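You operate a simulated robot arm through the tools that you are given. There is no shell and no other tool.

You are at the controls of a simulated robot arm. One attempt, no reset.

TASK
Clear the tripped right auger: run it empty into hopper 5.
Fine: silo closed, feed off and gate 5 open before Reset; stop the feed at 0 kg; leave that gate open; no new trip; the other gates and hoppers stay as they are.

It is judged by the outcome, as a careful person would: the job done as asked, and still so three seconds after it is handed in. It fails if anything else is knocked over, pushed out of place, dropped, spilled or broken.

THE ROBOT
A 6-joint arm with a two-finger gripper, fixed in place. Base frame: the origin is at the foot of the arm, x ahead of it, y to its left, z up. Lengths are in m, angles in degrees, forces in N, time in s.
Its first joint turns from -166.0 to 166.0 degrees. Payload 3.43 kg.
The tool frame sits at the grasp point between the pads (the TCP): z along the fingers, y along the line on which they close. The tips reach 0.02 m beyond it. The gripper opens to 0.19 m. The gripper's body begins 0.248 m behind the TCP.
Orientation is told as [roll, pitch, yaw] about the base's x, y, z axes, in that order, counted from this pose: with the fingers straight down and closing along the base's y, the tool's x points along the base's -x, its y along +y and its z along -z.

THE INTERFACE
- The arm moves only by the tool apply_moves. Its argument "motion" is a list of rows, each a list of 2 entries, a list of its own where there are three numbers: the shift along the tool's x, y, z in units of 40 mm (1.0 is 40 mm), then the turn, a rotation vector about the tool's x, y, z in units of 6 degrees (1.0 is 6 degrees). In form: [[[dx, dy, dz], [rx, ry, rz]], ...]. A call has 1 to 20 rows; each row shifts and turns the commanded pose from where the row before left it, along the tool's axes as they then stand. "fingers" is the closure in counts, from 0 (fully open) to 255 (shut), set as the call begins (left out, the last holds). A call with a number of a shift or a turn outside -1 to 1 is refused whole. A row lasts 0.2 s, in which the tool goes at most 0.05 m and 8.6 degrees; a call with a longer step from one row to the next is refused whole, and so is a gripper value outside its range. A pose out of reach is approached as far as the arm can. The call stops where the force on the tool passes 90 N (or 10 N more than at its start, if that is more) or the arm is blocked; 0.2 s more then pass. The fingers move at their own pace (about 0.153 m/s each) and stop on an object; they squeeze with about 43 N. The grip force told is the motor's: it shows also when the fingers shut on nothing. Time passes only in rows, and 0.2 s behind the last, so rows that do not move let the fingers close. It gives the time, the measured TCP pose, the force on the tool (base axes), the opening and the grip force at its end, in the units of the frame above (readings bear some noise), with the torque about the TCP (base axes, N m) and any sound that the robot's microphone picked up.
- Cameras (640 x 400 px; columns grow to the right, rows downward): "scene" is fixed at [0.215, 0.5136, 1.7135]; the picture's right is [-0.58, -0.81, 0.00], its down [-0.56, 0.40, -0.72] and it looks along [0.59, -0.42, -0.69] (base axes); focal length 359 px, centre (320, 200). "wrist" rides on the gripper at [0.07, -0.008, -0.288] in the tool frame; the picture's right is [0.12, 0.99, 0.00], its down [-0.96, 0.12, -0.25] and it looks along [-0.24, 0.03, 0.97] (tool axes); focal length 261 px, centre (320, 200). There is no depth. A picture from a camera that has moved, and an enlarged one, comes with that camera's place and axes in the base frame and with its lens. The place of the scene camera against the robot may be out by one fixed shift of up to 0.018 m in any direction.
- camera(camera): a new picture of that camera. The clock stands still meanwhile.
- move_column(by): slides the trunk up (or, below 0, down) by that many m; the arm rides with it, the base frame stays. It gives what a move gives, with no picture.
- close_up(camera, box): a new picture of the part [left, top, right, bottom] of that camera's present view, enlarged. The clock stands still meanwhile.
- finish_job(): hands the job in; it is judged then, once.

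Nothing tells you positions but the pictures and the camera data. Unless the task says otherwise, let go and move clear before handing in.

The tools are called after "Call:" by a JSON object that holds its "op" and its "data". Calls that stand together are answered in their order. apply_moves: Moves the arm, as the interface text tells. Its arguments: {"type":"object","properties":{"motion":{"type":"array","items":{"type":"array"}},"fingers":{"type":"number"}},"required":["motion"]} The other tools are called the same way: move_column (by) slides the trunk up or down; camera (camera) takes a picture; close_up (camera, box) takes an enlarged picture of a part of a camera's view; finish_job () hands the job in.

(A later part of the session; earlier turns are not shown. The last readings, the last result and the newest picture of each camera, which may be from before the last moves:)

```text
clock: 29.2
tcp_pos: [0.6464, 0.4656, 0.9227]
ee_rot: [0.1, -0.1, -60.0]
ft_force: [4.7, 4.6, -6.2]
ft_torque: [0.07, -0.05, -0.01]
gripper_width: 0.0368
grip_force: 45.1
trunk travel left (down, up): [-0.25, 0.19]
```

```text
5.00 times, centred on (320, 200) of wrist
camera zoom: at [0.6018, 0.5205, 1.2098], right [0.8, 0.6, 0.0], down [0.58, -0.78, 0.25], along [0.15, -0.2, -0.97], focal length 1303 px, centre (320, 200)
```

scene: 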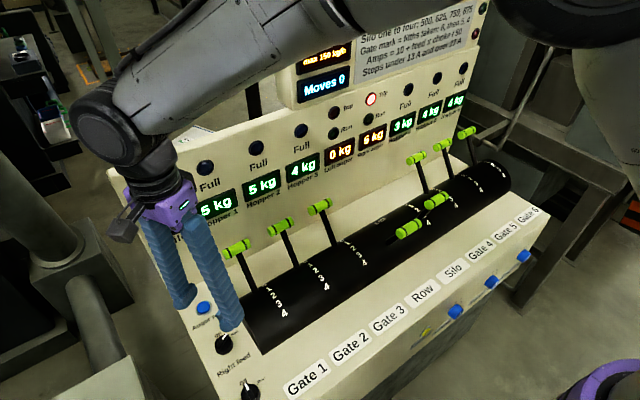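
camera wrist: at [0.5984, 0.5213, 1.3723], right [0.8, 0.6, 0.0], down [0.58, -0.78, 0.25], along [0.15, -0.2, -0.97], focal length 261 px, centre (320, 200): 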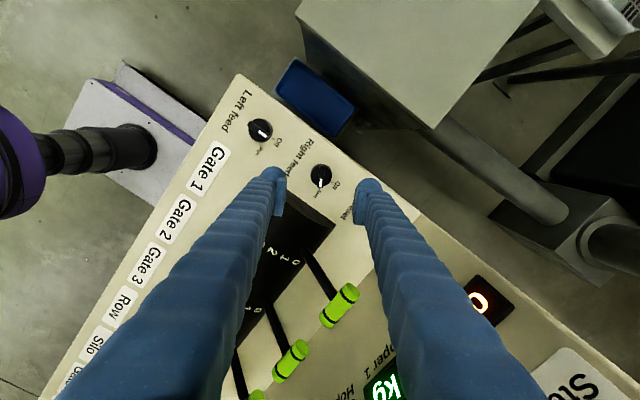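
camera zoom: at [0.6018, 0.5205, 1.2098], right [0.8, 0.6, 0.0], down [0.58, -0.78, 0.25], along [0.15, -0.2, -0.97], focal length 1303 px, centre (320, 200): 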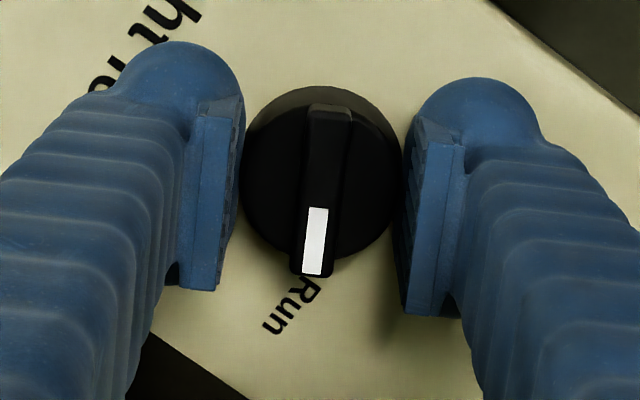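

The knob is gripped (0.037 m, 45 N). I turn it toward Off (counter-clockwise from above) in two stages.

Call:
{"op": "apply_moves", "data": {"motion": [[[0, 0, 0], [0, 0, -0.8]], [[0, 0, 0], [0, 0, -0.8]], [[0, 0, 0], [0, 0, -0.8]], [[0, 0, 0], [0, 0, -0.8]], [[0, 0, 0], [0, 0, -0.8]]]}}

Call:
{"op": "close_up", "data": {"camera": "wrist", "box": [260, 160, 380, 240]}}

```text
clock: 30.4
tcp_pos: [0.6457, 0.4637, 0.9231]
ee_rot: [0.0, -0.2, -35.9]
ft_force: [9.1, 2.0, -11.7]
ft_torque: [0.01, -0.12, 0.02]
gripper_width: 0.0368
grip_force: 45.9
trunk travel left (down, up): [-0.25, 0.19]
```

```text
5.00 times, centred on (320, 200) of wrist
camera zoom: at [0.5826, 0.4985, 1.2099], right [0.49, 0.87, 0.0], down [0.85, -0.47, 0.25], along [0.22, -0.12, -0.97], focal length 1303 px, centre (320, 200)
```

zoom: 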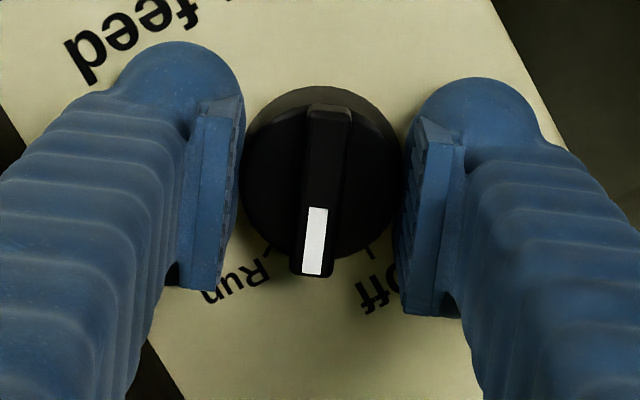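

The knob turns with the fingers. I continue the remaining 36° to Off.

Call:
{"op": "apply_moves", "data": {"motion": [[[0, 0, 0], [0, 0, -0.8]], [[0, 0, 0], [0, 0, -0.8]], [[0, 0, 0], [0, 0, -0.8]], [[0, 0, 0], [0, 0, -0.8]], [[0, 0, 0], [0, 0, -0.8]], [[0, 0, 0], [0, 0, -0.8]], [[0, 0, 0], [0, 0, -0.8]], [[0, 0, 0], [0, 0, -0.4]]]}}

Call:
{"op": "close_up", "data": {"camera": "wrist", "box": [260, 160, 380, 240]}}

Call:
{"op": "close_up", "data": {"camera": "scene", "box": [290, 40, 480, 180]}}

```text
clock: 32.2
tcp_pos: [0.6448, 0.4648, 0.9242]
ee_rot: [0.0, -0.2, 0.0]
ft_force: [8.7, 11.0, -11.8]
ft_torque: [0.12, -0.15, -0.15]
gripper_width: 0.0368
grip_force: 44.6
trunk travel left (down, up): [-0.25, 0.19]
```

```text
5.00 times, centred on (320, 200) of wrist
camera zoom: at [0.5741, 0.4556, 1.2102], right [-0.12, 0.99, 0.0], down [0.96, 0.12, 0.25], along [0.25, 0.03, -0.97], focal length 1303 px, centre (320, 200)
```

zoom: 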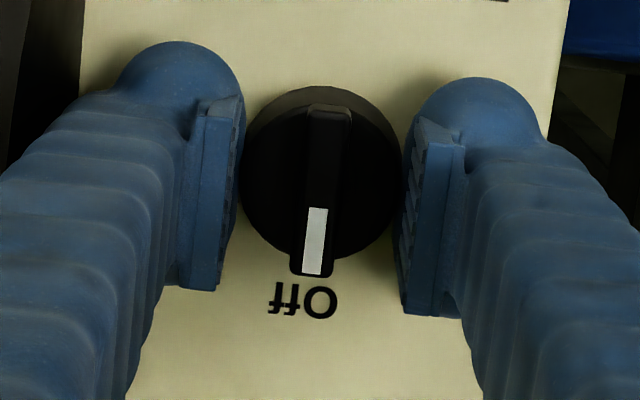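

```text
2.86 times, centred on (385, 110) of scene
camera zoom: at [0.215, 0.5136, 1.7135], right [-0.58, -0.81, 0.0], down [-0.56, 0.4, -0.72], along [0.59, -0.42, -0.69], focal length 1026 px, centre (134, 457)
```

zoom: 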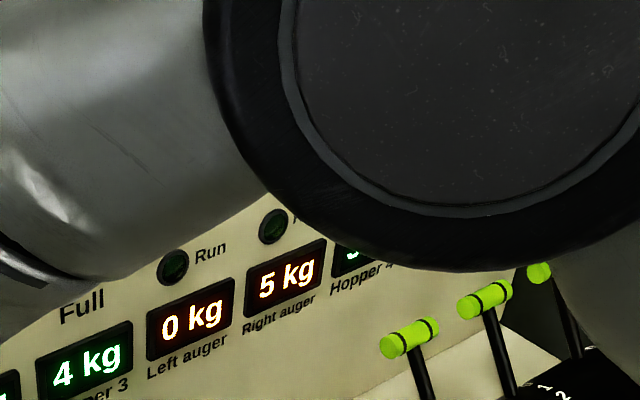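

Right feed now points to Off. I release the knob, lift straight up and head over toward the Silo lever (handle near x 0.59, y −0.135).

Call:
{"op": "apply_moves", "data": {"motion": [[[0, 0, 0], [0, 0, 0]], [[0, 0, 0], [0, 0, 0]], [[0, 0, -0.5], [0, 0, 0]], [[0, 0, -1], [0, 0, 0]], [[0, 0, -1], [0, 0, 0]], [[0, 0, -1], [0, 0, 0]], [[0, 0, -1], [0, 0, 0]], [[0, 0, -1], [0, 0, 0]], [[0, 0, -1], [0, 0, 0]], [[0, 0, -1], [0, 0, 0]], [[0, 0, -1], [0, 0, 0]]], "fingers": 150}}

Call:
{"op": "close_up", "data": {"camera": "wrist", "box": [260, 120, 380, 240]}}

```text
clock: 34.6
tcp_pos: [0.6436, 0.4654, 1.2645]
ee_rot: [-0.2, -0.3, -0.1]
ft_force: [-0.2, -0.2, -0.7]
ft_torque: [0.05, 0.01, 0.02]
gripper_width: 0.0784
grip_force: 0.0
trunk travel left (down, up): [-0.25, 0.19]
```

```text
3.33 times, centred on (320, 180) of wrist
camera zoom: at [0.5727, 0.4564, 1.5515], right [-0.12, 0.99, 0.0], down [0.96, 0.12, 0.25], along [0.25, 0.03, -0.97], focal length 869 px, centre (320, 267)
```

zoom: 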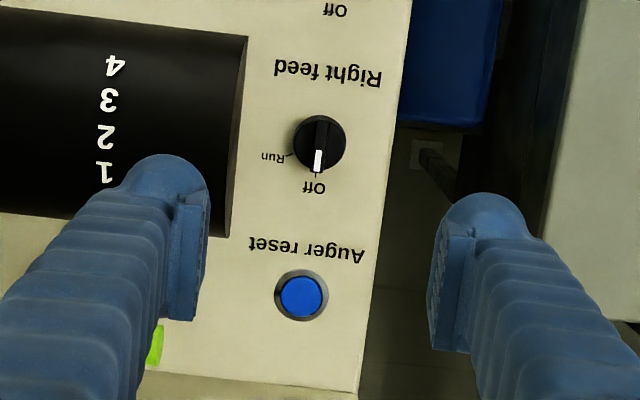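

Confirmed: Right feed is at Off. Now I travel at this height to above the Silo lever.

Call:
{"op": "apply_moves", "data": {"motion": [[[0, -1, 0], [0, 0, 0]], [[0, -1, 0], [0, 0, 0]], [[0, -1, 0], [0, 0, 0]], [[0, -1, 0], [0, 0, 0]], [[0, -1, 0], [0, 0, 0]], [[0, -1, 0], [0, 0, 0]], [[0, -1, 0], [0, 0, 0]], [[0, -1, 0], [0, 0, 0]]]}}

Call:
{"op": "apply_moves", "data": {"motion": [[[0, -1, 0], [0, 0, 0]], [[0, -1, 0], [0, 0, 0]], [[0, -1, 0], [0, 0, 0]], [[0, -1, 0], [0, 0, 0]], [[0, -1, 0], [0, 0, 0]], [[0, -1, 0], [0, 0, 0]], [[0, -1, 0], [0, 0, 0]]]}}

Call:
{"op": "camera", "data": {"camera": "wrist"}}

Call:
{"op": "camera", "data": {"camera": "scene"}}

```text
clock: 36.4
tcp_pos: [0.6391, 0.1454, 1.2637]
ee_rot: [0.0, -0.2, 0.0]
ft_force: [-0.1, 0.3, 0.2]
ft_torque: [0.0, -0.01, -0.01]
gripper_width: 0.0784
grip_force: 0.1
trunk travel left (down, up): [-0.25, 0.19]
```

```text
clock: 38.0
tcp_pos: [0.6417, -0.1366, 1.264]
ee_rot: [-0.1, -0.2, -0.1]
ft_force: [-0.3, -0.5, 0.3]
ft_torque: [0.08, -0.02, 0.01]
gripper_width: 0.0783
grip_force: 0.1
trunk travel left (down, up): [-0.25, 0.19]
```

```text
taken
camera wrist: at [0.57, -0.1464, 1.5503], right [-0.12, 0.99, 0.0], down [0.96, 0.12, 0.25], along [0.25, 0.03, -0.97], focal length 261 px, centre (320, 200)
```

wrist: 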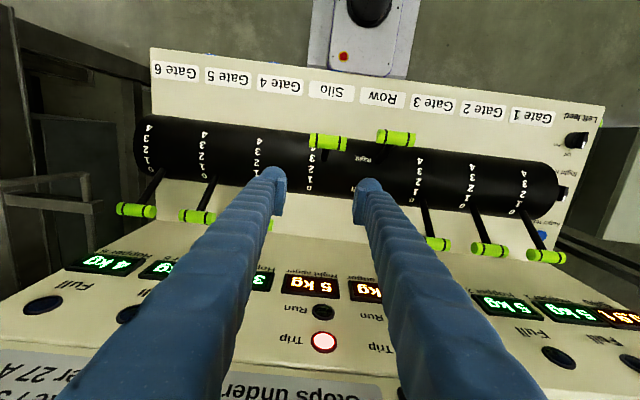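

```text
taken
```

scene: 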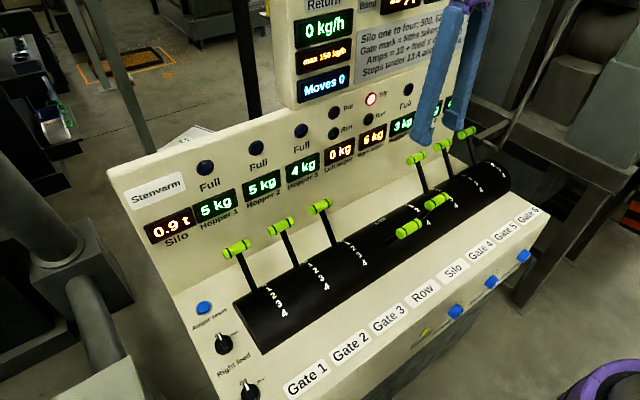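

I zoom on the Silo handle to fix its place before turning the gripper to straddle it.

Call:
{"op": "close_up", "data": {"camera": "wrist", "box": [270, 100, 430, 200]}}

Call:
{"op": "close_up", "data": {"camera": "wrist", "box": [100, 110, 280, 300]}}

```text
4.00 times, centred on (350, 150) of wrist
camera zoom: at [0.57, -0.1464, 1.5503], right [-0.12, 0.99, 0.0], down [0.96, 0.12, 0.25], along [0.25, 0.03, -0.97], focal length 1043 px, centre (200, 400)
```

zoom: 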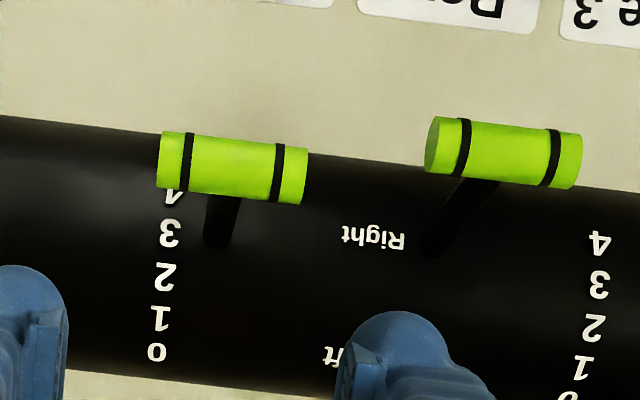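

```text
2.11 times, centred on (190, 205) of wrist
camera zoom: at [0.57, -0.1464, 1.5503], right [-0.12, 0.99, 0.0], down [0.96, 0.12, 0.25], along [0.25, 0.03, -0.97], focal length 549 px, centre (594, 190)
```

zoom: 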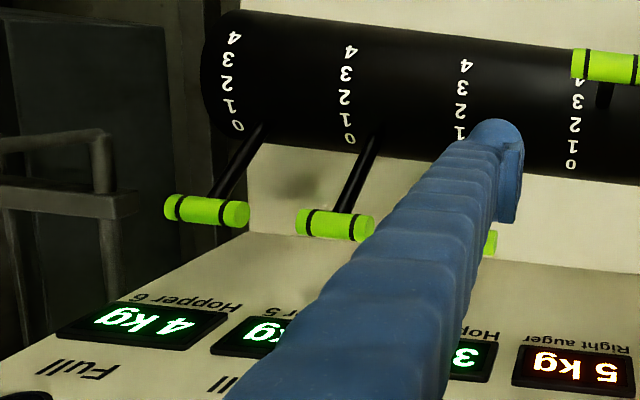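

Silo handle ≈ (0.586, −0.130, 1.08), Gate 5 handle ≈ (0.760, −0.371, 1.052), back panel face at x≈0.83. I turn the gripper 90° so it straddles handles along x, and lean the hand back 15° to clear the upper panel.

Call:
{"op": "apply_moves", "data": {"motion": [[[0, 0, 0], [0, 0, 1]], [[0, 0, 0], [0, 0, 1]], [[0, 0, 0], [0, 0, 1]], [[0, 0, 0], [0, 0, 1]], [[0, 0, 0], [0, 0, 1]], [[0, 0, 0], [0, 0, 1]], [[0, 0, 0], [0, 0, 1]], [[0, 0, 0], [0, 0, 1]], [[0, 0, 0], [0, 0, 1]], [[0, 0, 0], [0, 0, 1]], [[0, 0, 0], [0, 0, 1]], [[0, 0, 0], [0, 0, 1]], [[0, 0, 0], [0, 0, 1]], [[0, 0, 0], [0, 0, 1]], [[0, 0, 0], [0, 0, 1]]]}}

Call:
{"op": "apply_moves", "data": {"motion": [[[0, 0, 0], [-0.8, 0, 0]], [[0, 0, 0], [-0.8, 0, 0]], [[0, 0, 0], [-0.9, 0, 0]]]}}

Call:
{"op": "camera", "data": {"camera": "wrist"}}

Call:
{"op": "camera", "data": {"camera": "scene"}}

```text
clock: 41.2
tcp_pos: [0.6437, -0.1345, 1.2653]
ee_rot: [0.2, 0.0, -90.1]
ft_force: [-0.7, 1.2, 0.3]
ft_torque: [0.01, 0.0, -0.03]
gripper_width: 0.0783
grip_force: 0.0
trunk travel left (down, up): [-0.25, 0.19]
```

```text
clock: 42.0
tcp_pos: [0.6419, -0.135, 1.2661]
ee_rot: [15.3, -0.1, -90.0]
ft_force: [0.2, -0.5, -0.2]
ft_torque: [-0.02, -0.06, -0.01]
gripper_width: 0.0782
grip_force: 0.0
trunk travel left (down, up): [-0.25, 0.19]
```

```text
taken
camera wrist: at [0.5576, -0.0654, 1.5408], right [0.96, 0.12, 0.26], down [0.05, -0.96, 0.27], along [0.28, -0.25, -0.93], focal length 261 px, centre (320, 200)
```

wrist: 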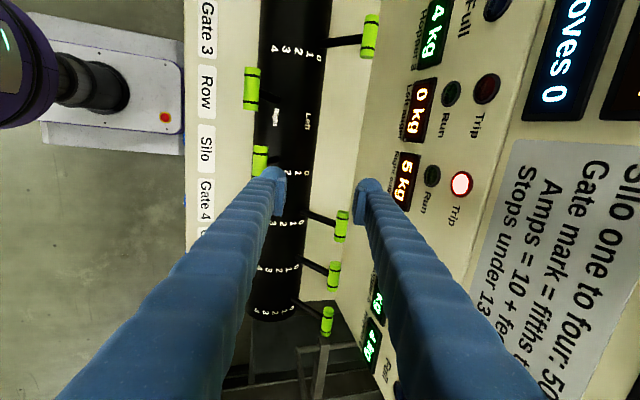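

```text
taken
```

scene: 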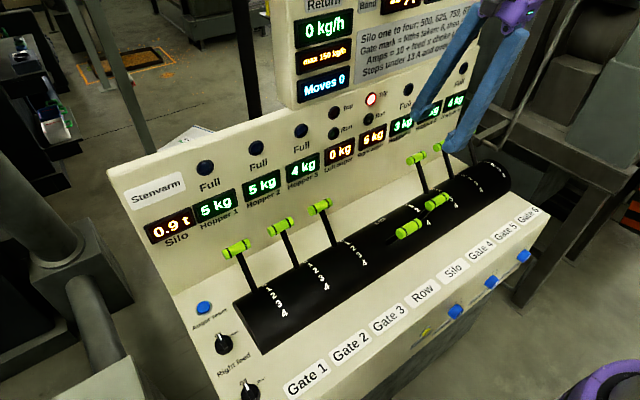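

The attitude is right and reachable. I move to a pre-grasp above and behind the Silo handle, along the tool axis.

Call:
{"op": "apply_moves", "data": {"motion": [[[0.042, -0.852, 0.54], [0, 0, 0]], [[0.042, -0.852, 0.54], [0, 0, 0]], [[0.042, -0.852, 0.54], [0, 0, 0]]]}}

Call:
{"op": "camera", "data": {"camera": "wrist"}}

Call:
{"op": "camera", "data": {"camera": "scene"}}

```text
clock: 42.8
tcp_pos: [0.5597, -0.1268, 1.1764]
ee_rot: [15.3, -0.1, -90.1]
ft_force: [0.0, 0.2, -0.4]
ft_torque: [0.01, -0.04, 0.01]
gripper_width: 0.0783
grip_force: 0.0
trunk travel left (down, up): [-0.25, 0.19]
```

```text
taken
camera wrist: at [0.4751, -0.0578, 1.4508], right [0.96, 0.12, 0.26], down [0.05, -0.96, 0.27], along [0.28, -0.25, -0.93], focal length 261 px, centre (320, 200)
```

wrist: 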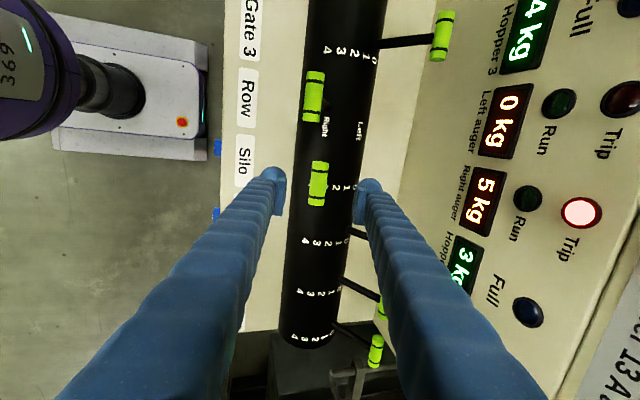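

```text
taken
```

scene: 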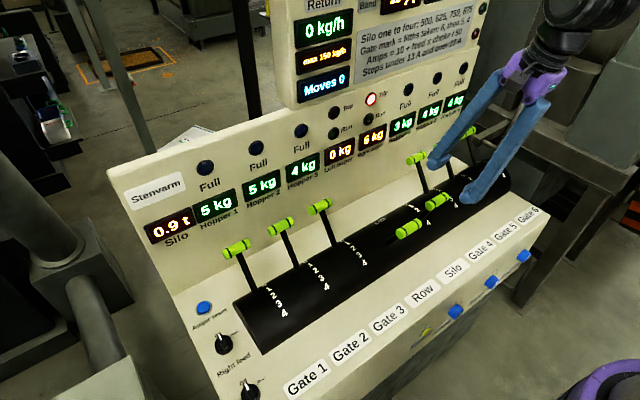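

The Silo handle sits centred between the fingers. I go down along the tool axis around it.

Call:
{"op": "apply_moves", "data": {"motion": [[[-0.05, 0, 0.8], [0, 0, 0]], [[-0.05, 0, 0.8], [0, 0, 0]], [[0, 0, 0.75], [0, 0, 0]]]}}

Call:
{"op": "close_up", "data": {"camera": "wrist", "box": [240, 120, 400, 240]}}

Call:
{"op": "close_up", "data": {"camera": "scene", "box": [380, 150, 500, 240]}}

```text
clock: 43.6
tcp_pos: [0.586, -0.1339, 1.0839]
ee_rot: [15.1, -0.1, -90.0]
ft_force: [0.6, -0.8, 0.3]
ft_torque: [-0.03, 0.07, 0.0]
gripper_width: 0.0784
grip_force: 0.2
trunk travel left (down, up): [-0.25, 0.19]
```

```text
3.33 times, centred on (320, 180) of wrist
camera zoom: at [0.502, -0.0653, 1.3581], right [0.96, 0.12, 0.26], down [0.05, -0.96, 0.27], along [0.28, -0.25, -0.93], focal length 869 px, centre (320, 267)
```

zoom: 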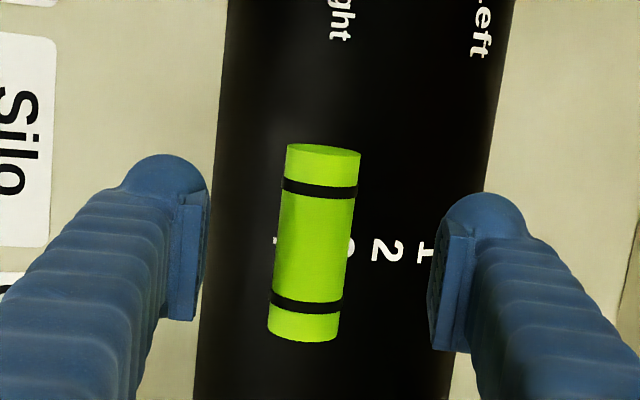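

```text
4.44 times, centred on (440, 195) of scene
camera zoom: at [0.215, 0.5136, 1.7135], right [-0.58, -0.81, 0.0], down [-0.56, 0.4, -0.72], along [0.59, -0.42, -0.69], focal length 1595 px, centre (-213, 222)
```

zoom: 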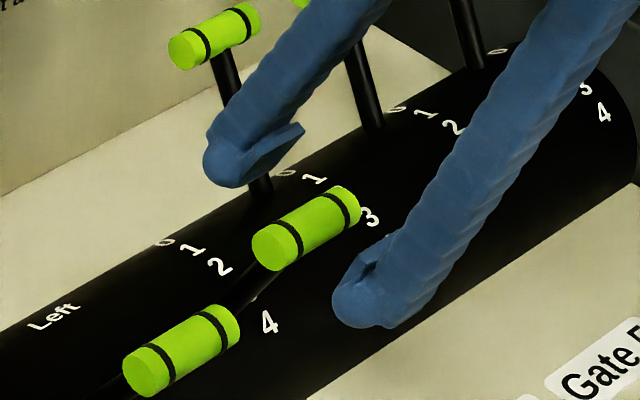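

The handle is between the pads. I narrow the fingers to cage it loosely, then push the lever along its arc, first half.

Call:
{"op": "apply_moves", "data": {"motion": [[[0, 0, 0], [0, 0, 0]], [[0, 0, 0], [0, 0, 0]]], "fingers": 205}}

Call:
{"op": "apply_moves", "data": {"motion": [[[0, 0.458, -0.009], [0, 0, 0]], [[0, 0.457, 0.034], [0, 0, 0]], [[0, 0.459, 0.082], [0, 0, 0]], [[0, 0.442, 0.126], [0, 0, 0]], [[0, 0.427, 0.166], [0, 0, 0]]]}}

Call:
{"op": "close_up", "data": {"camera": "wrist", "box": [240, 120, 400, 240]}}

Call:
{"op": "close_up", "data": {"camera": "scene", "box": [280, 60, 500, 240]}}

```text
clock: 44.2
tcp_pos: [0.5857, -0.1343, 1.0825]
ee_rot: [15.3, -0.1, -90.0]
ft_force: [-0.4, 0.3, -0.4]
ft_torque: [0.04, -0.03, -0.01]
gripper_width: 0.0374
grip_force: 0.0
trunk travel left (down, up): [-0.25, 0.19]
```

```text
clock: 45.4
tcp_pos: [0.6798, -0.1347, 1.0927]
ee_rot: [15.1, -0.1, -90.0]
ft_force: [-0.5, -0.1, 0.1]
ft_torque: [-0.02, 0.01, -0.01]
gripper_width: 0.037
grip_force: 0.0
trunk travel left (down, up): [-0.25, 0.19]
```

```text
3.33 times, centred on (320, 180) of wrist
camera zoom: at [0.595, -0.0652, 1.3677], right [0.96, 0.12, 0.26], down [0.05, -0.96, 0.27], along [0.28, -0.25, -0.93], focal length 869 px, centre (320, 267)
```

zoom: 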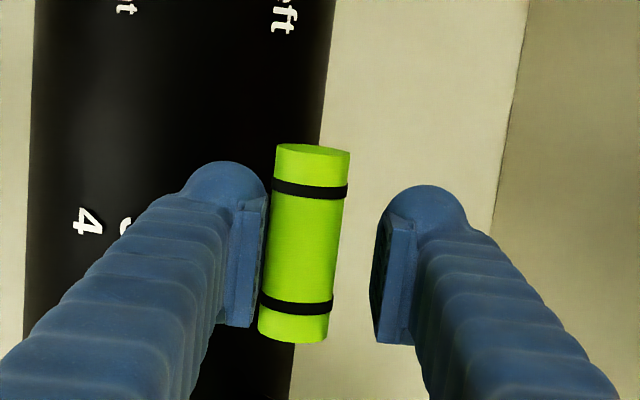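

```text
2.22 times, centred on (390, 150) of scene
camera zoom: at [0.215, 0.5136, 1.7135], right [-0.58, -0.81, 0.0], down [-0.56, 0.4, -0.72], along [0.59, -0.42, -0.69], focal length 798 px, centre (164, 311)
```

zoom: 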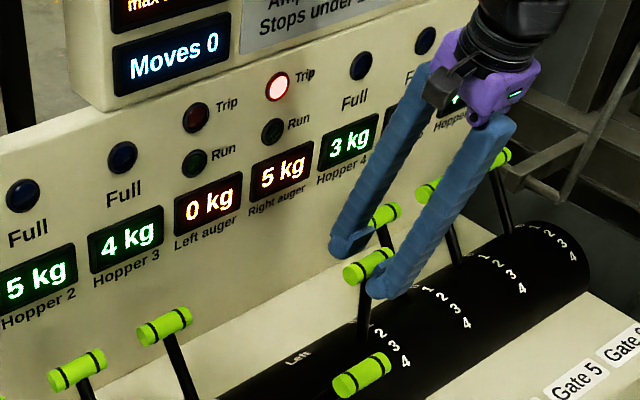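

The lever follows easily. I continue along the arc to the 0 end.

Call:
{"op": "apply_moves", "data": {"motion": [[[0, 0.408, 0.205], [0, 0, 0]], [[0, 0.386, 0.249], [0, 0, 0]], [[0, 0.368, 0.288], [0, 0, 0]], [[0, 0.332, 0.317], [0, 0, 0]], [[0, 0.297, 0.349], [0, 0, 0]]]}}

Call:
{"op": "close_up", "data": {"camera": "wrist", "box": [240, 120, 400, 240]}}

Call:
{"op": "close_up", "data": {"camera": "scene", "box": [280, 60, 500, 240]}}

```text
clock: 46.6
tcp_pos: [0.7593, -0.1358, 1.0598]
ee_rot: [15.3, -0.2, -90.1]
ft_force: [-11.6, -0.7, 17.3]
ft_torque: [0.08, 0.57, 0.11]
gripper_width: 0.0405
grip_force: 3.3
trunk travel left (down, up): [-0.25, 0.19]
```

```text
3.33 times, centred on (320, 180) of wrist
camera zoom: at [0.6752, -0.0656, 1.3342], right [0.96, 0.12, 0.26], down [0.05, -0.96, 0.27], along [0.28, -0.25, -0.93], focal length 869 px, centre (320, 267)
```

zoom: 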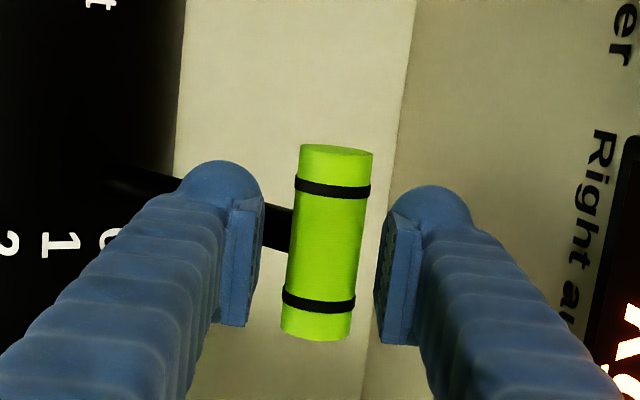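

```text
2.22 times, centred on (390, 150) of scene
camera zoom: at [0.215, 0.5136, 1.7135], right [-0.58, -0.81, 0.0], down [-0.56, 0.4, -0.72], along [0.59, -0.42, -0.69], focal length 798 px, centre (164, 311)
```

zoom: 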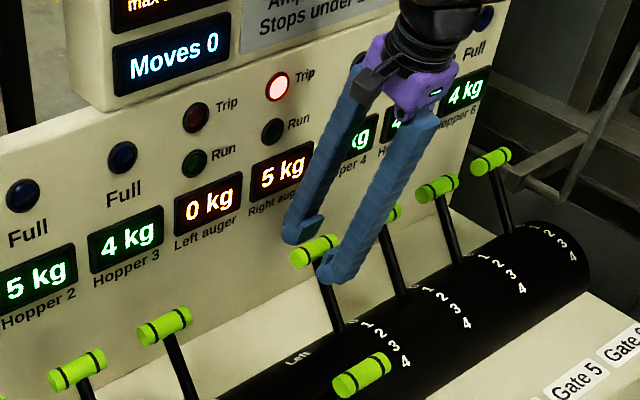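

The Silo handle now lines up with the gates at 0, resting on its stop. I open a little and back straight out along the tool axis.

Call:
{"op": "apply_moves", "data": {"motion": [[[0, 0.03, -0.2], [0, 0, 0]], [[0, 0.03, -0.5], [0, 0, 0]], [[0, 0, -0.8], [0, 0, 0]], [[0, 0, -1], [0, 0, 0]], [[0, 0, -1], [0, 0, 0]]], "fingers": 192}}

Call:
{"op": "camera", "data": {"camera": "wrist"}}

Call:
{"op": "close_up", "data": {"camera": "scene", "box": [280, 60, 500, 240]}}

```text
clock: 47.8
tcp_pos: [0.7248, -0.134, 1.1931]
ee_rot: [15.2, -0.1, -90.1]
ft_force: [-0.8, -0.4, -0.2]
ft_torque: [-0.01, -0.06, -0.01]
gripper_width: 0.0469
grip_force: 0.0
trunk travel left (down, up): [-0.25, 0.19]
```

```text
taken
camera wrist: at [0.6416, -0.0649, 1.4688], right [0.96, 0.12, 0.26], down [0.05, -0.96, 0.27], along [0.28, -0.25, -0.93], focal length 261 px, centre (320, 200)
```

wrist: 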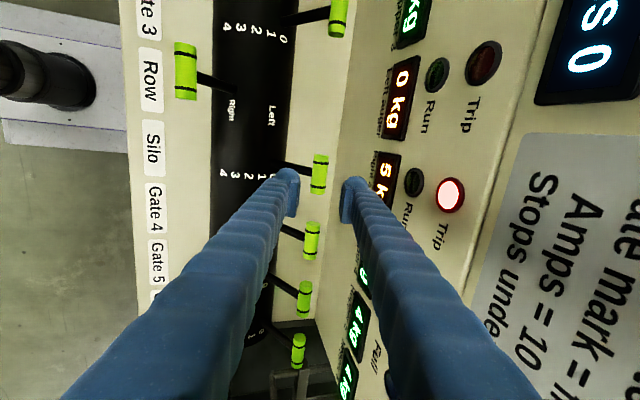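

```text
2.22 times, centred on (390, 150) of scene
camera zoom: at [0.215, 0.5136, 1.7135], right [-0.58, -0.81, 0.0], down [-0.56, 0.4, -0.72], along [0.59, -0.42, -0.69], focal length 798 px, centre (164, 311)
```

zoom: 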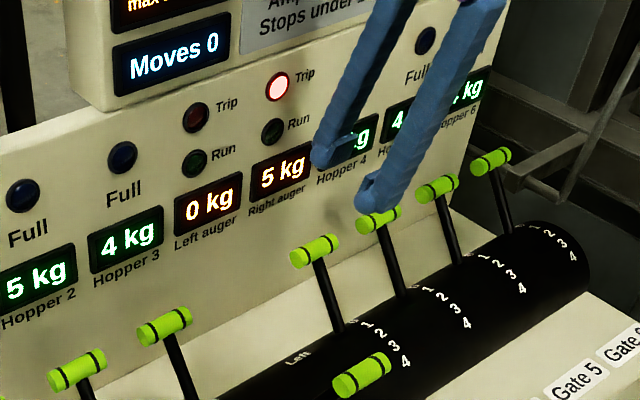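

The Silo lever rests at 0 and the other levers are untouched. Next I slide over to Gate 5 (0.24 m in −y), staying above the handles.

Call:
{"op": "apply_moves", "data": {"motion": [[[-1, 0, 0], [0, 0, 0]], [[-1, 0, 0], [0, 0, 0]], [[-1, 0, 0], [0, 0, 0]], [[-1, 0, 0], [0, 0, 0]], [[-1, 0, 0], [0, 0, 0]], [[-0.95, 0, 0], [0, 0, 0]]]}}

Call:
{"op": "camera", "data": {"camera": "wrist"}}

Call:
{"op": "close_up", "data": {"camera": "wrist", "box": [240, 120, 400, 240]}}

Call:
{"op": "camera", "data": {"camera": "scene"}}

```text
clock: 49.2
tcp_pos: [0.729, -0.3729, 1.19]
ee_rot: [15.2, -0.1, -90.1]
ft_force: [0.2, 0.0, -1.2]
ft_torque: [0.0, 0.01, 0.0]
gripper_width: 0.047
grip_force: 0.0
trunk travel left (down, up): [-0.25, 0.19]
```

```text
taken
camera wrist: at [0.6451, -0.3036, 1.4661], right [0.96, 0.12, 0.26], down [0.05, -0.96, 0.27], along [0.28, -0.25, -0.93], focal length 261 px, centre (320, 200)
```

wrist: 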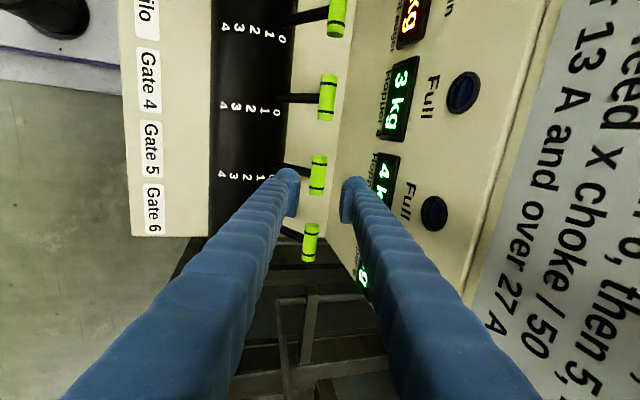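

```text
3.33 times, centred on (320, 180) of wrist
camera zoom: at [0.6451, -0.3036, 1.4661], right [0.96, 0.12, 0.26], down [0.05, -0.96, 0.27], along [0.28, -0.25, -0.93], focal length 869 px, centre (320, 267)
```

zoom: 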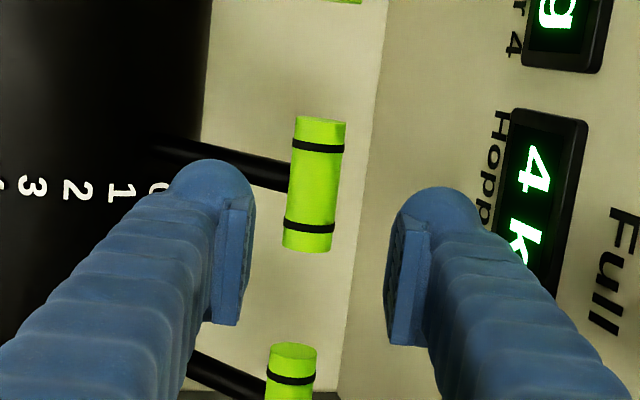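

```text
taken
```

scene: 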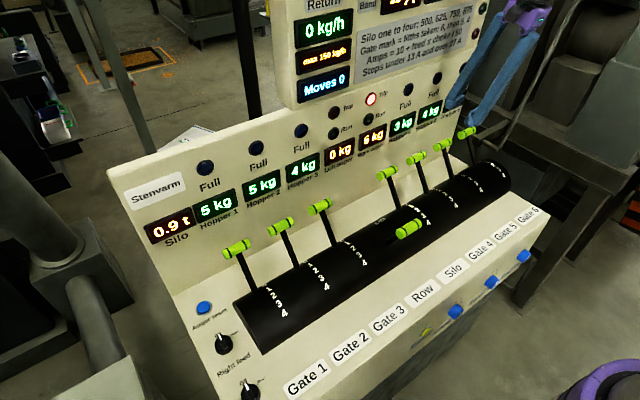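

This is Gate 5 (Hopper 5 display beside it). I trim slightly, narrow the fingers a bit, and descend along the tool axis around its handle in two stages.

Call:
{"op": "apply_moves", "data": {"motion": [[[0.1, -0.075, 0.5], [0, 0, 0]], [[0, 0, 0.9], [0, 0, 0]], [[0, 0, 0.8], [0, 0, 0]]], "fingers": 198}}

Call:
{"op": "close_up", "data": {"camera": "wrist", "box": [240, 120, 400, 240]}}

Call:
{"op": "close_up", "data": {"camera": "scene", "box": [390, 80, 510, 180]}}

```text
clock: 50.0
tcp_pos: [0.7469, -0.3684, 1.1064]
ee_rot: [15.2, -0.1, -90.0]
ft_force: [0.9, -0.3, -0.2]
ft_torque: [0.03, 0.03, -0.02]
gripper_width: 0.0425
grip_force: 0.1
trunk travel left (down, up): [-0.25, 0.19]
```

```text
3.33 times, centred on (320, 180) of wrist
camera zoom: at [0.665, -0.2996, 1.3816], right [0.96, 0.12, 0.26], down [0.05, -0.96, 0.27], along [0.28, -0.25, -0.93], focal length 869 px, centre (320, 267)
```

zoom: 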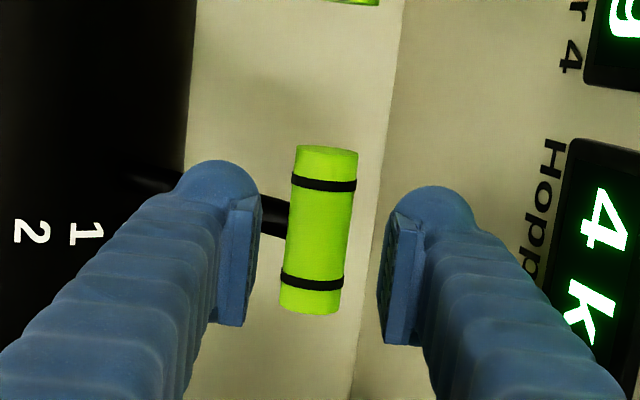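

```text
4.00 times, centred on (450, 130) of scene
camera zoom: at [0.215, 0.5136, 1.7135], right [-0.58, -0.81, 0.0], down [-0.56, 0.4, -0.72], along [0.59, -0.42, -0.69], focal length 1436 px, centre (-200, 480)
```

zoom: 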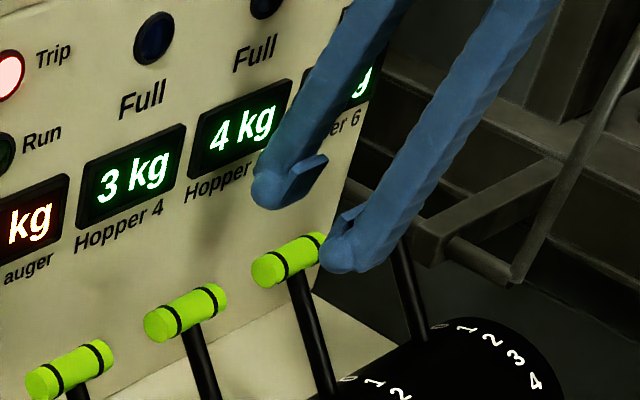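

The handle is well centred. I finish the descent.

Call:
{"op": "apply_moves", "data": {"motion": [[[0, 0, 0.6], [0, 0, 0]], [[0, 0, 0.6], [0, 0, 0]]]}}

Call:
{"op": "close_up", "data": {"camera": "wrist", "box": [240, 120, 400, 240]}}

Call:
{"op": "close_up", "data": {"camera": "scene", "box": [390, 80, 510, 180]}}

```text
clock: 50.6
tcp_pos: [0.7582, -0.369, 1.0604]
ee_rot: [15.2, -0.1, -89.9]
ft_force: [-0.3, -0.3, -0.4]
ft_torque: [-0.01, -0.01, -0.02]
gripper_width: 0.0426
grip_force: 0.0
trunk travel left (down, up): [-0.25, 0.19]
```

```text
3.33 times, centred on (320, 180) of wrist
camera zoom: at [0.6757, -0.2997, 1.3371], right [0.96, 0.12, 0.26], down [0.05, -0.96, 0.27], along [0.28, -0.25, -0.93], focal length 869 px, centre (320, 267)
```

zoom: 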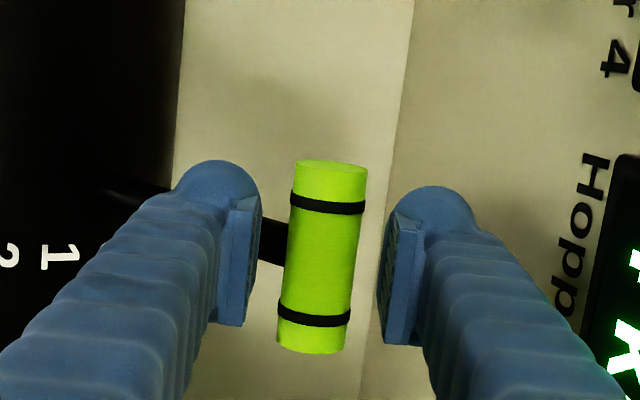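

```text
4.00 times, centred on (450, 130) of scene
camera zoom: at [0.215, 0.5136, 1.7135], right [-0.58, -0.81, 0.0], down [-0.56, 0.4, -0.72], along [0.59, -0.42, -0.69], focal length 1436 px, centre (-200, 480)
```

zoom: 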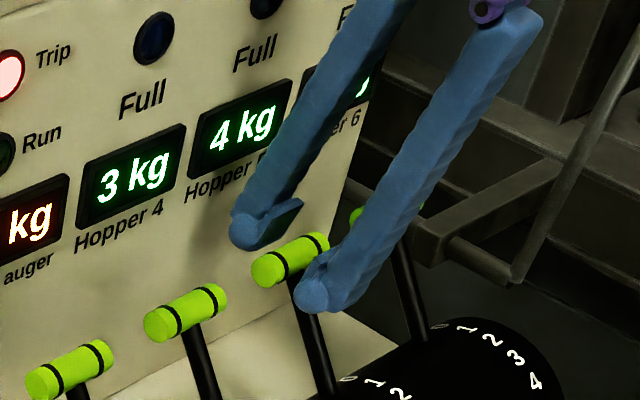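

Gate 5's handle is caged. I now pull it along its arc toward the operator, first half.

Call:
{"op": "apply_moves", "data": {"motion": [[[0, -0.331, -0.385], [0, 0, 0]], [[0, -0.372, -0.347], [0, 0, 0]], [[0, -0.404, -0.304], [0, 0, 0]], [[0, -0.437, -0.259], [0, 0, 0]], [[0, -0.461, -0.211], [0, 0, 0]], [[0, -0.482, -0.16], [0, 0, 0]]], "fingers": 205}}

Call:
{"op": "close_up", "data": {"camera": "wrist", "box": [240, 120, 400, 240]}}

Call:
{"op": "close_up", "data": {"camera": "scene", "box": [360, 80, 520, 230]}}

```text
clock: 52.0
tcp_pos: [0.6412, -0.3674, 1.1016]
ee_rot: [15.0, -0.2, -90.0]
ft_force: [7.1, -1.4, 7.5]
ft_torque: [0.24, 1.12, 0.08]
gripper_width: 0.0434
grip_force: 4.2
trunk travel left (down, up): [-0.25, 0.19]
```

```text
3.33 times, centred on (320, 180) of wrist
camera zoom: at [0.557, -0.2979, 1.376], right [0.96, 0.12, 0.26], down [0.05, -0.96, 0.27], along [0.28, -0.25, -0.93], focal length 869 px, centre (320, 267)
```

zoom: 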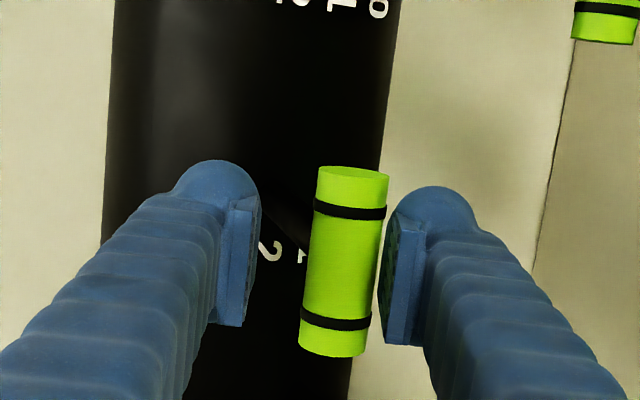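

```text
2.67 times, centred on (440, 155) of scene
camera zoom: at [0.215, 0.5136, 1.7135], right [-0.58, -0.81, 0.0], down [-0.56, 0.4, -0.72], along [0.59, -0.42, -0.69], focal length 957 px, centre (0, 320)
```

zoom: 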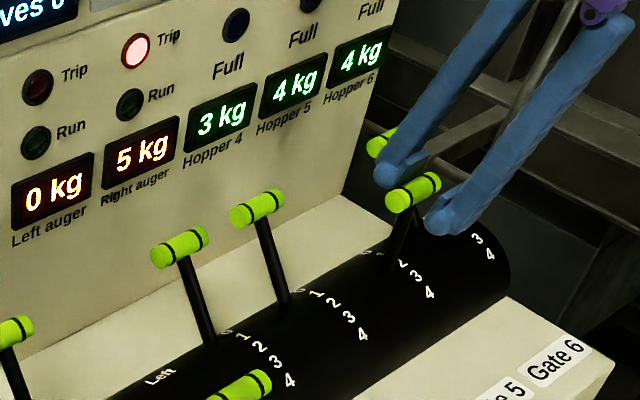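

Gate 5 moves with light force. I continue to the far end (mark 4).

Call:
{"op": "apply_moves", "data": {"motion": [[[0, -0.497, -0.106], [0, 0, 0]], [[0, -0.504, -0.051], [0, 0, 0]], [[0, -0.508, 0.002], [0, 0, 0]], [[0, -0.503, 0.058], [0, 0, 0]], [[0, -0.497, 0.111], [0, 0, 0]], [[0, -0.48, 0.165], [0, 0, 0]]]}}

Call:
{"op": "close_up", "data": {"camera": "wrist", "box": [240, 120, 400, 240]}}

Call:
{"op": "close_up", "data": {"camera": "scene", "box": [360, 80, 520, 230]}}

```text
clock: 53.4
tcp_pos: [0.5302, -0.3689, 1.0613]
ee_rot: [15.2, 0.0, -90.1]
ft_force: [1.4, -0.3, 0.4]
ft_torque: [0.02, -0.04, 0.01]
gripper_width: 0.0377
grip_force: 0.2
trunk travel left (down, up): [-0.25, 0.19]
```

```text
3.33 times, centred on (320, 180) of wrist
camera zoom: at [0.4463, -0.2983, 1.3363], right [0.96, 0.12, 0.26], down [0.05, -0.96, 0.27], along [0.28, -0.25, -0.93], focal length 869 px, centre (320, 267)
```

zoom: 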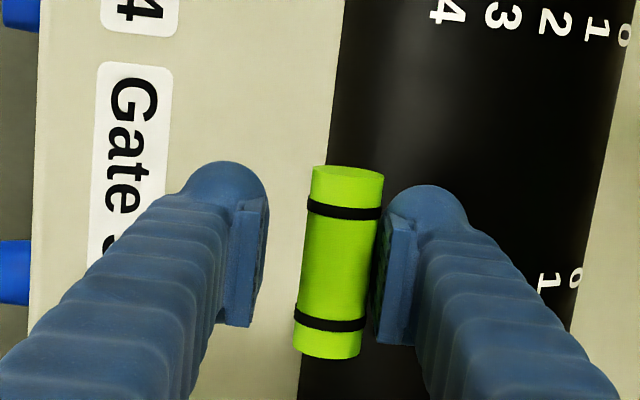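

```text
2.67 times, centred on (440, 155) of scene
camera zoom: at [0.215, 0.5136, 1.7135], right [-0.58, -0.81, 0.0], down [-0.56, 0.4, -0.72], along [0.59, -0.42, -0.69], focal length 957 px, centre (0, 320)
```

zoom: 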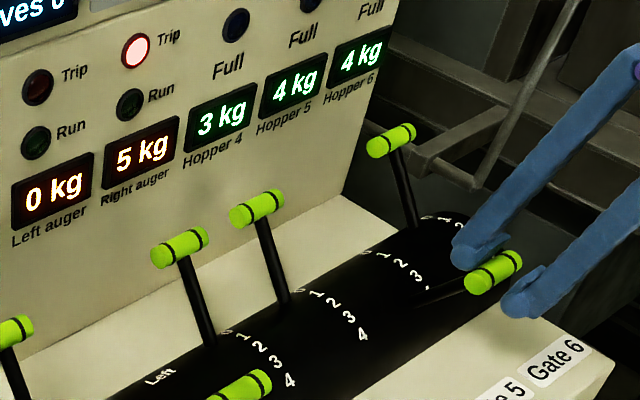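

It is near mark 4. I nudge further along the arc to seat it at its end stop, watching the force.

Call:
{"op": "apply_moves", "data": {"motion": [[[0, -0.17, 0.065], [0, 0, 0]], [[0, -0.17, 0.065], [0, 0, 0]]]}}

Call:
{"op": "close_up", "data": {"camera": "wrist", "box": [240, 120, 400, 240]}}

Call:
{"op": "close_up", "data": {"camera": "scene", "box": [430, 130, 510, 190]}}

```text
clock: 54.0
tcp_pos: [0.5222, -0.3699, 1.0551]
ee_rot: [15.4, -0.4, -90.0]
ft_force: [24.3, 0.2, 16.9]
ft_torque: [-0.07, -0.46, 0.15]
gripper_width: 0.0529
grip_force: 13.7
trunk travel left (down, up): [-0.25, 0.19]
```

```text
3.33 times, centred on (320, 180) of wrist
camera zoom: at [0.4382, -0.2984, 1.3294], right [0.96, 0.12, 0.26], down [0.04, -0.96, 0.27], along [0.28, -0.25, -0.93], focal length 869 px, centre (320, 267)
```

zoom: 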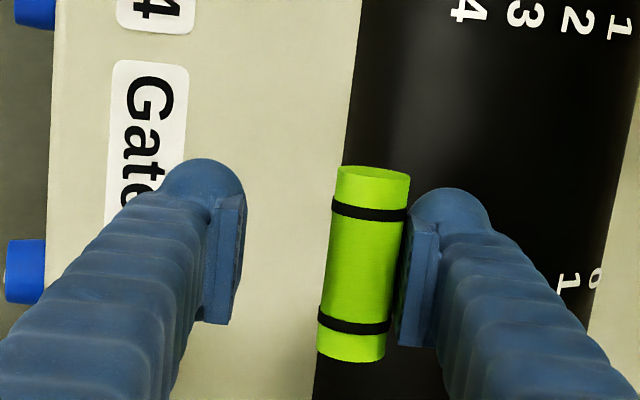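

```text
6.67 times, centred on (470, 160) of scene
camera zoom: at [0.215, 0.5136, 1.7135], right [-0.58, -0.81, 0.0], down [-0.56, 0.4, -0.72], along [0.59, -0.42, -0.69], focal length 2393 px, centre (-680, 467)
```

zoom: 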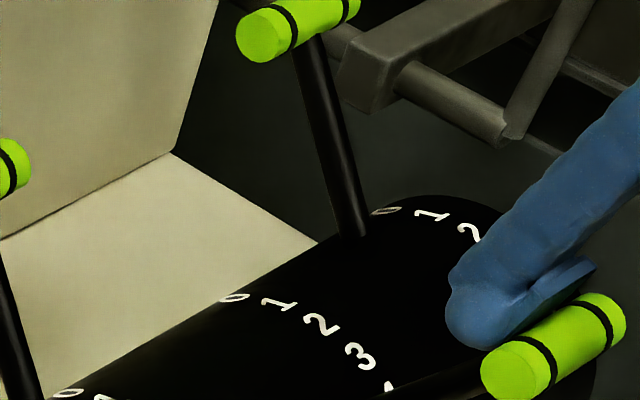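

Gate 5 is hard against its end stop at 4. I open the fingers, centre them off the handle, and back out along the tool axis.

Call:
{"op": "apply_moves", "data": {"motion": [[[0, 0.2, 0], [0, 0, 0]], [[0, 0, 0], [0, 0, 0]], [[0, 0, -0.6], [0, 0, 0]], [[0, 0, -1], [0, 0, 0]], [[0, 0, -1], [0, 0, 0]], [[0, 0, -1], [0, 0, 0]]], "fingers": 150}}

Call:
{"op": "camera", "data": {"camera": "wrist"}}

Call:
{"op": "camera", "data": {"camera": "scene"}}

Call:
{"op": "close_up", "data": {"camera": "scene", "box": [360, 80, 520, 230]}}

```text
clock: 55.4
tcp_pos: [0.4883, -0.3674, 1.1949]
ee_rot: [15.2, 0.0, -89.9]
ft_force: [-0.3, 0.0, -0.8]
ft_torque: [-0.07, -0.03, -0.02]
gripper_width: 0.0782
grip_force: 0.0
trunk travel left (down, up): [-0.25, 0.19]
```

```text
taken
camera wrist: at [0.4049, -0.2976, 1.4709], right [0.96, 0.12, 0.26], down [0.05, -0.96, 0.27], along [0.28, -0.25, -0.93], focal length 261 px, centre (320, 200)
```

wrist: 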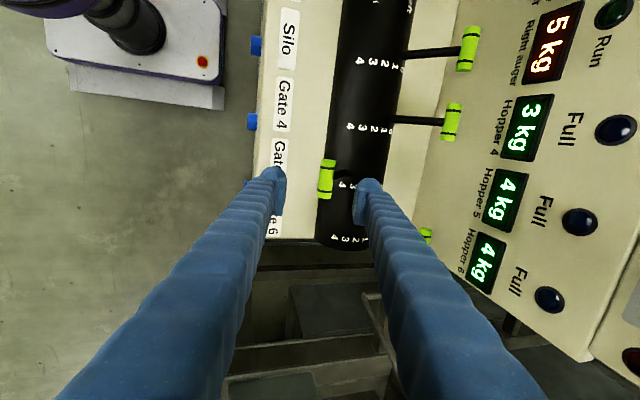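

```text
taken
```

scene: 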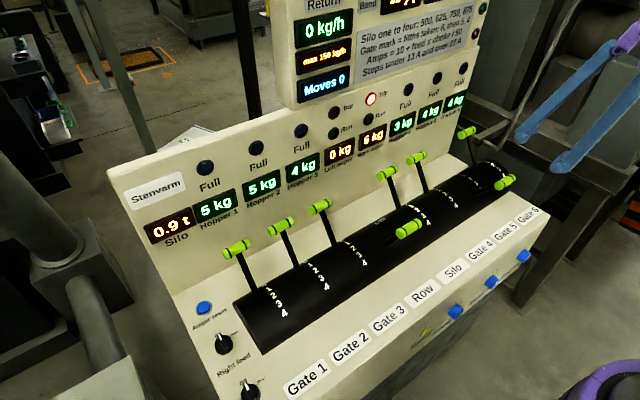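

```text
2.67 times, centred on (440, 155) of scene
camera zoom: at [0.215, 0.5136, 1.7135], right [-0.58, -0.81, 0.0], down [-0.56, 0.4, -0.72], along [0.59, -0.42, -0.69], focal length 957 px, centre (0, 320)
```

zoom: 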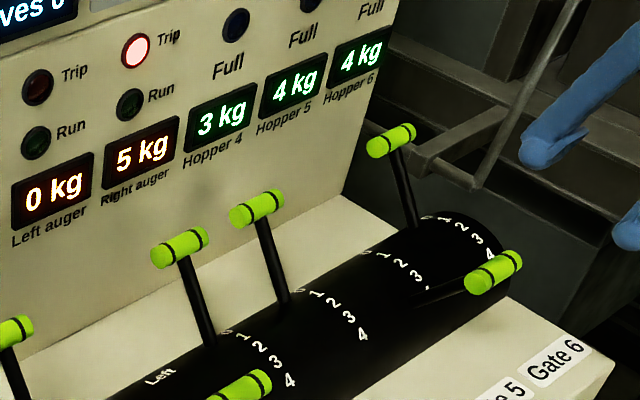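

Gate 5 stands at 4, Silo at 0, feed Off; the rest is unchanged. Now I level the tool, turn it back and travel to the Auger reset button.

Call:
{"op": "apply_moves", "data": {"motion": [[[0, 0.3, -0.8], [0.85, 0, 0]], [[0, 0.5, -0.8], [0.85, 0, 0]], [[0, 0.8, -0.4], [0.83, 0, 0]], [[0, 1, 0], [0, 0, 0]], [[0, 1, 0], [0, 0, 0]]]}}

Call:
{"op": "apply_moves", "data": {"motion": [[[0, 0, 0], [0, 0, -1]], [[0, 0, 0], [0, 0, -1]], [[0, 0, 0], [0, 0, -1]], [[0, 0, 0], [0, 0, -1]], [[0, 0, 0], [0, 0, -1]], [[0, 0, 0], [0, 0, -1]], [[0, 0, 0], [0, 0, -1]], [[0, 0, 0], [0, 0, -1]], [[0, 0, 0], [0, 0, -1]], [[0, 0, 0], [0, 0, -1]], [[0, 0, 0], [0, 0, -1]], [[0, 0, 0], [0, 0, -1]], [[0, 0, 0], [0, 0, -1]], [[0, 0, 0], [0, 0, -1]], [[0, 0, 0], [0, 0, -1]]]}}

```text
clock: 56.6
tcp_pos: [0.6217, -0.3681, 1.2804]
ee_rot: [-0.1, -0.1, -90.0]
ft_force: [0.7, 0.0, -0.4]
ft_torque: [0.03, 0.11, -0.02]
gripper_width: 0.078
grip_force: 0.0
trunk travel left (down, up): [-0.25, 0.19]
```

```text
clock: 59.8
tcp_pos: [0.6168, -0.3662, 1.2818]
ee_rot: [0.0, 0.0, -0.1]
ft_force: [-0.6, -0.1, -0.2]
ft_torque: [-0.01, 0.02, 0.01]
gripper_width: 0.0785
grip_force: 0.1
trunk travel left (down, up): [-0.25, 0.19]
```

Call:
{"op": "apply_moves", "data": {"motion": [[[0, 1, 0], [0, 0, 0]], [[0, 1, 0], [0, 0, 0]], [[0, 1, 0], [0, 0, 0]], [[0, 1, 0], [0, 0, 0]], [[0, 1, 0], [0, 0, 0]], [[0, 1, 0], [0, 0, 0]], [[0, 1, 0], [0, 0, 0]], [[0, 1, 0], [0, 0, 0]], [[0, 1, 0], [0, 0, 0]], [[0, 1, 0], [0, 0, 0]]]}}

Call:
{"op": "apply_moves", "data": {"motion": [[[0, 1, 0], [0, 0, 0]], [[0, 1, 0], [0, 0, 0]], [[0, 1, 0], [0, 0, 0]], [[0, 1, 0], [0, 0, 0]], [[0, 1, 0], [0, 0, 0]], [[0, 1, 0], [0, 0, 0]], [[0, 1, 0], [0, 0, 0]], [[0, 1, 0], [0, 0, 0]], [[0, 1, 0], [0, 0, 0]], [[0, 1, 0], [0, 0, 0]], [[0, 0.8, 0], [0, 0, 0]]], "fingers": 255}}

Call:
{"op": "camera", "data": {"camera": "wrist"}}

Call:
{"op": "camera", "data": {"camera": "scene"}}

```text
clock: 62.0
tcp_pos: [0.6182, 0.0312, 1.283]
ee_rot: [-0.2, -0.1, 0.1]
ft_force: [0.3, 0.6, 0.1]
ft_torque: [-0.04, 0.01, -0.01]
gripper_width: 0.0781
grip_force: 0.0
trunk travel left (down, up): [-0.25, 0.19]
```

```text
clock: 64.4
tcp_pos: [0.6194, 0.4653, 1.2812]
ee_rot: [-0.1, 0.0, 0.1]
ft_force: [0.4, 0.5, 0.1]
ft_torque: [-0.06, -0.02, 0.02]
gripper_width: 0.0
grip_force: 34.2
trunk travel left (down, up): [-0.25, 0.19]
```

```text
taken
camera wrist: at [0.548, 0.4564, 1.5689], right [-0.12, 0.99, 0.0], down [0.96, 0.12, 0.25], along [0.24, 0.03, -0.97], focal length 261 px, centre (320, 200)
```

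wrist: 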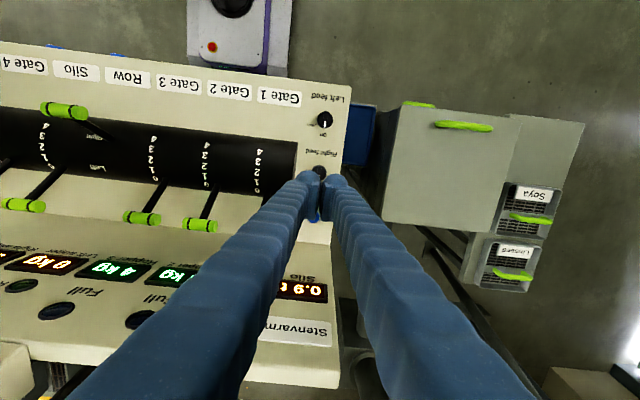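

```text
taken
```

scene: 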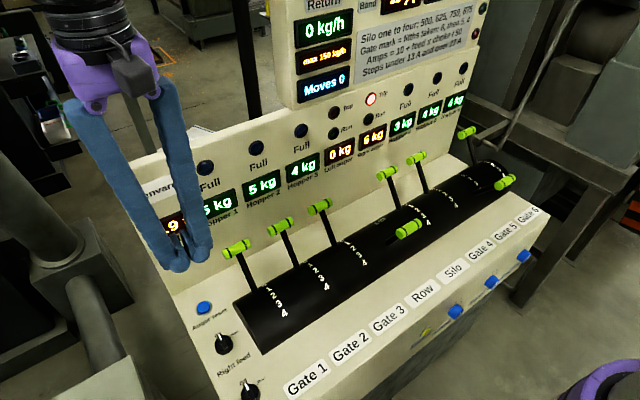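

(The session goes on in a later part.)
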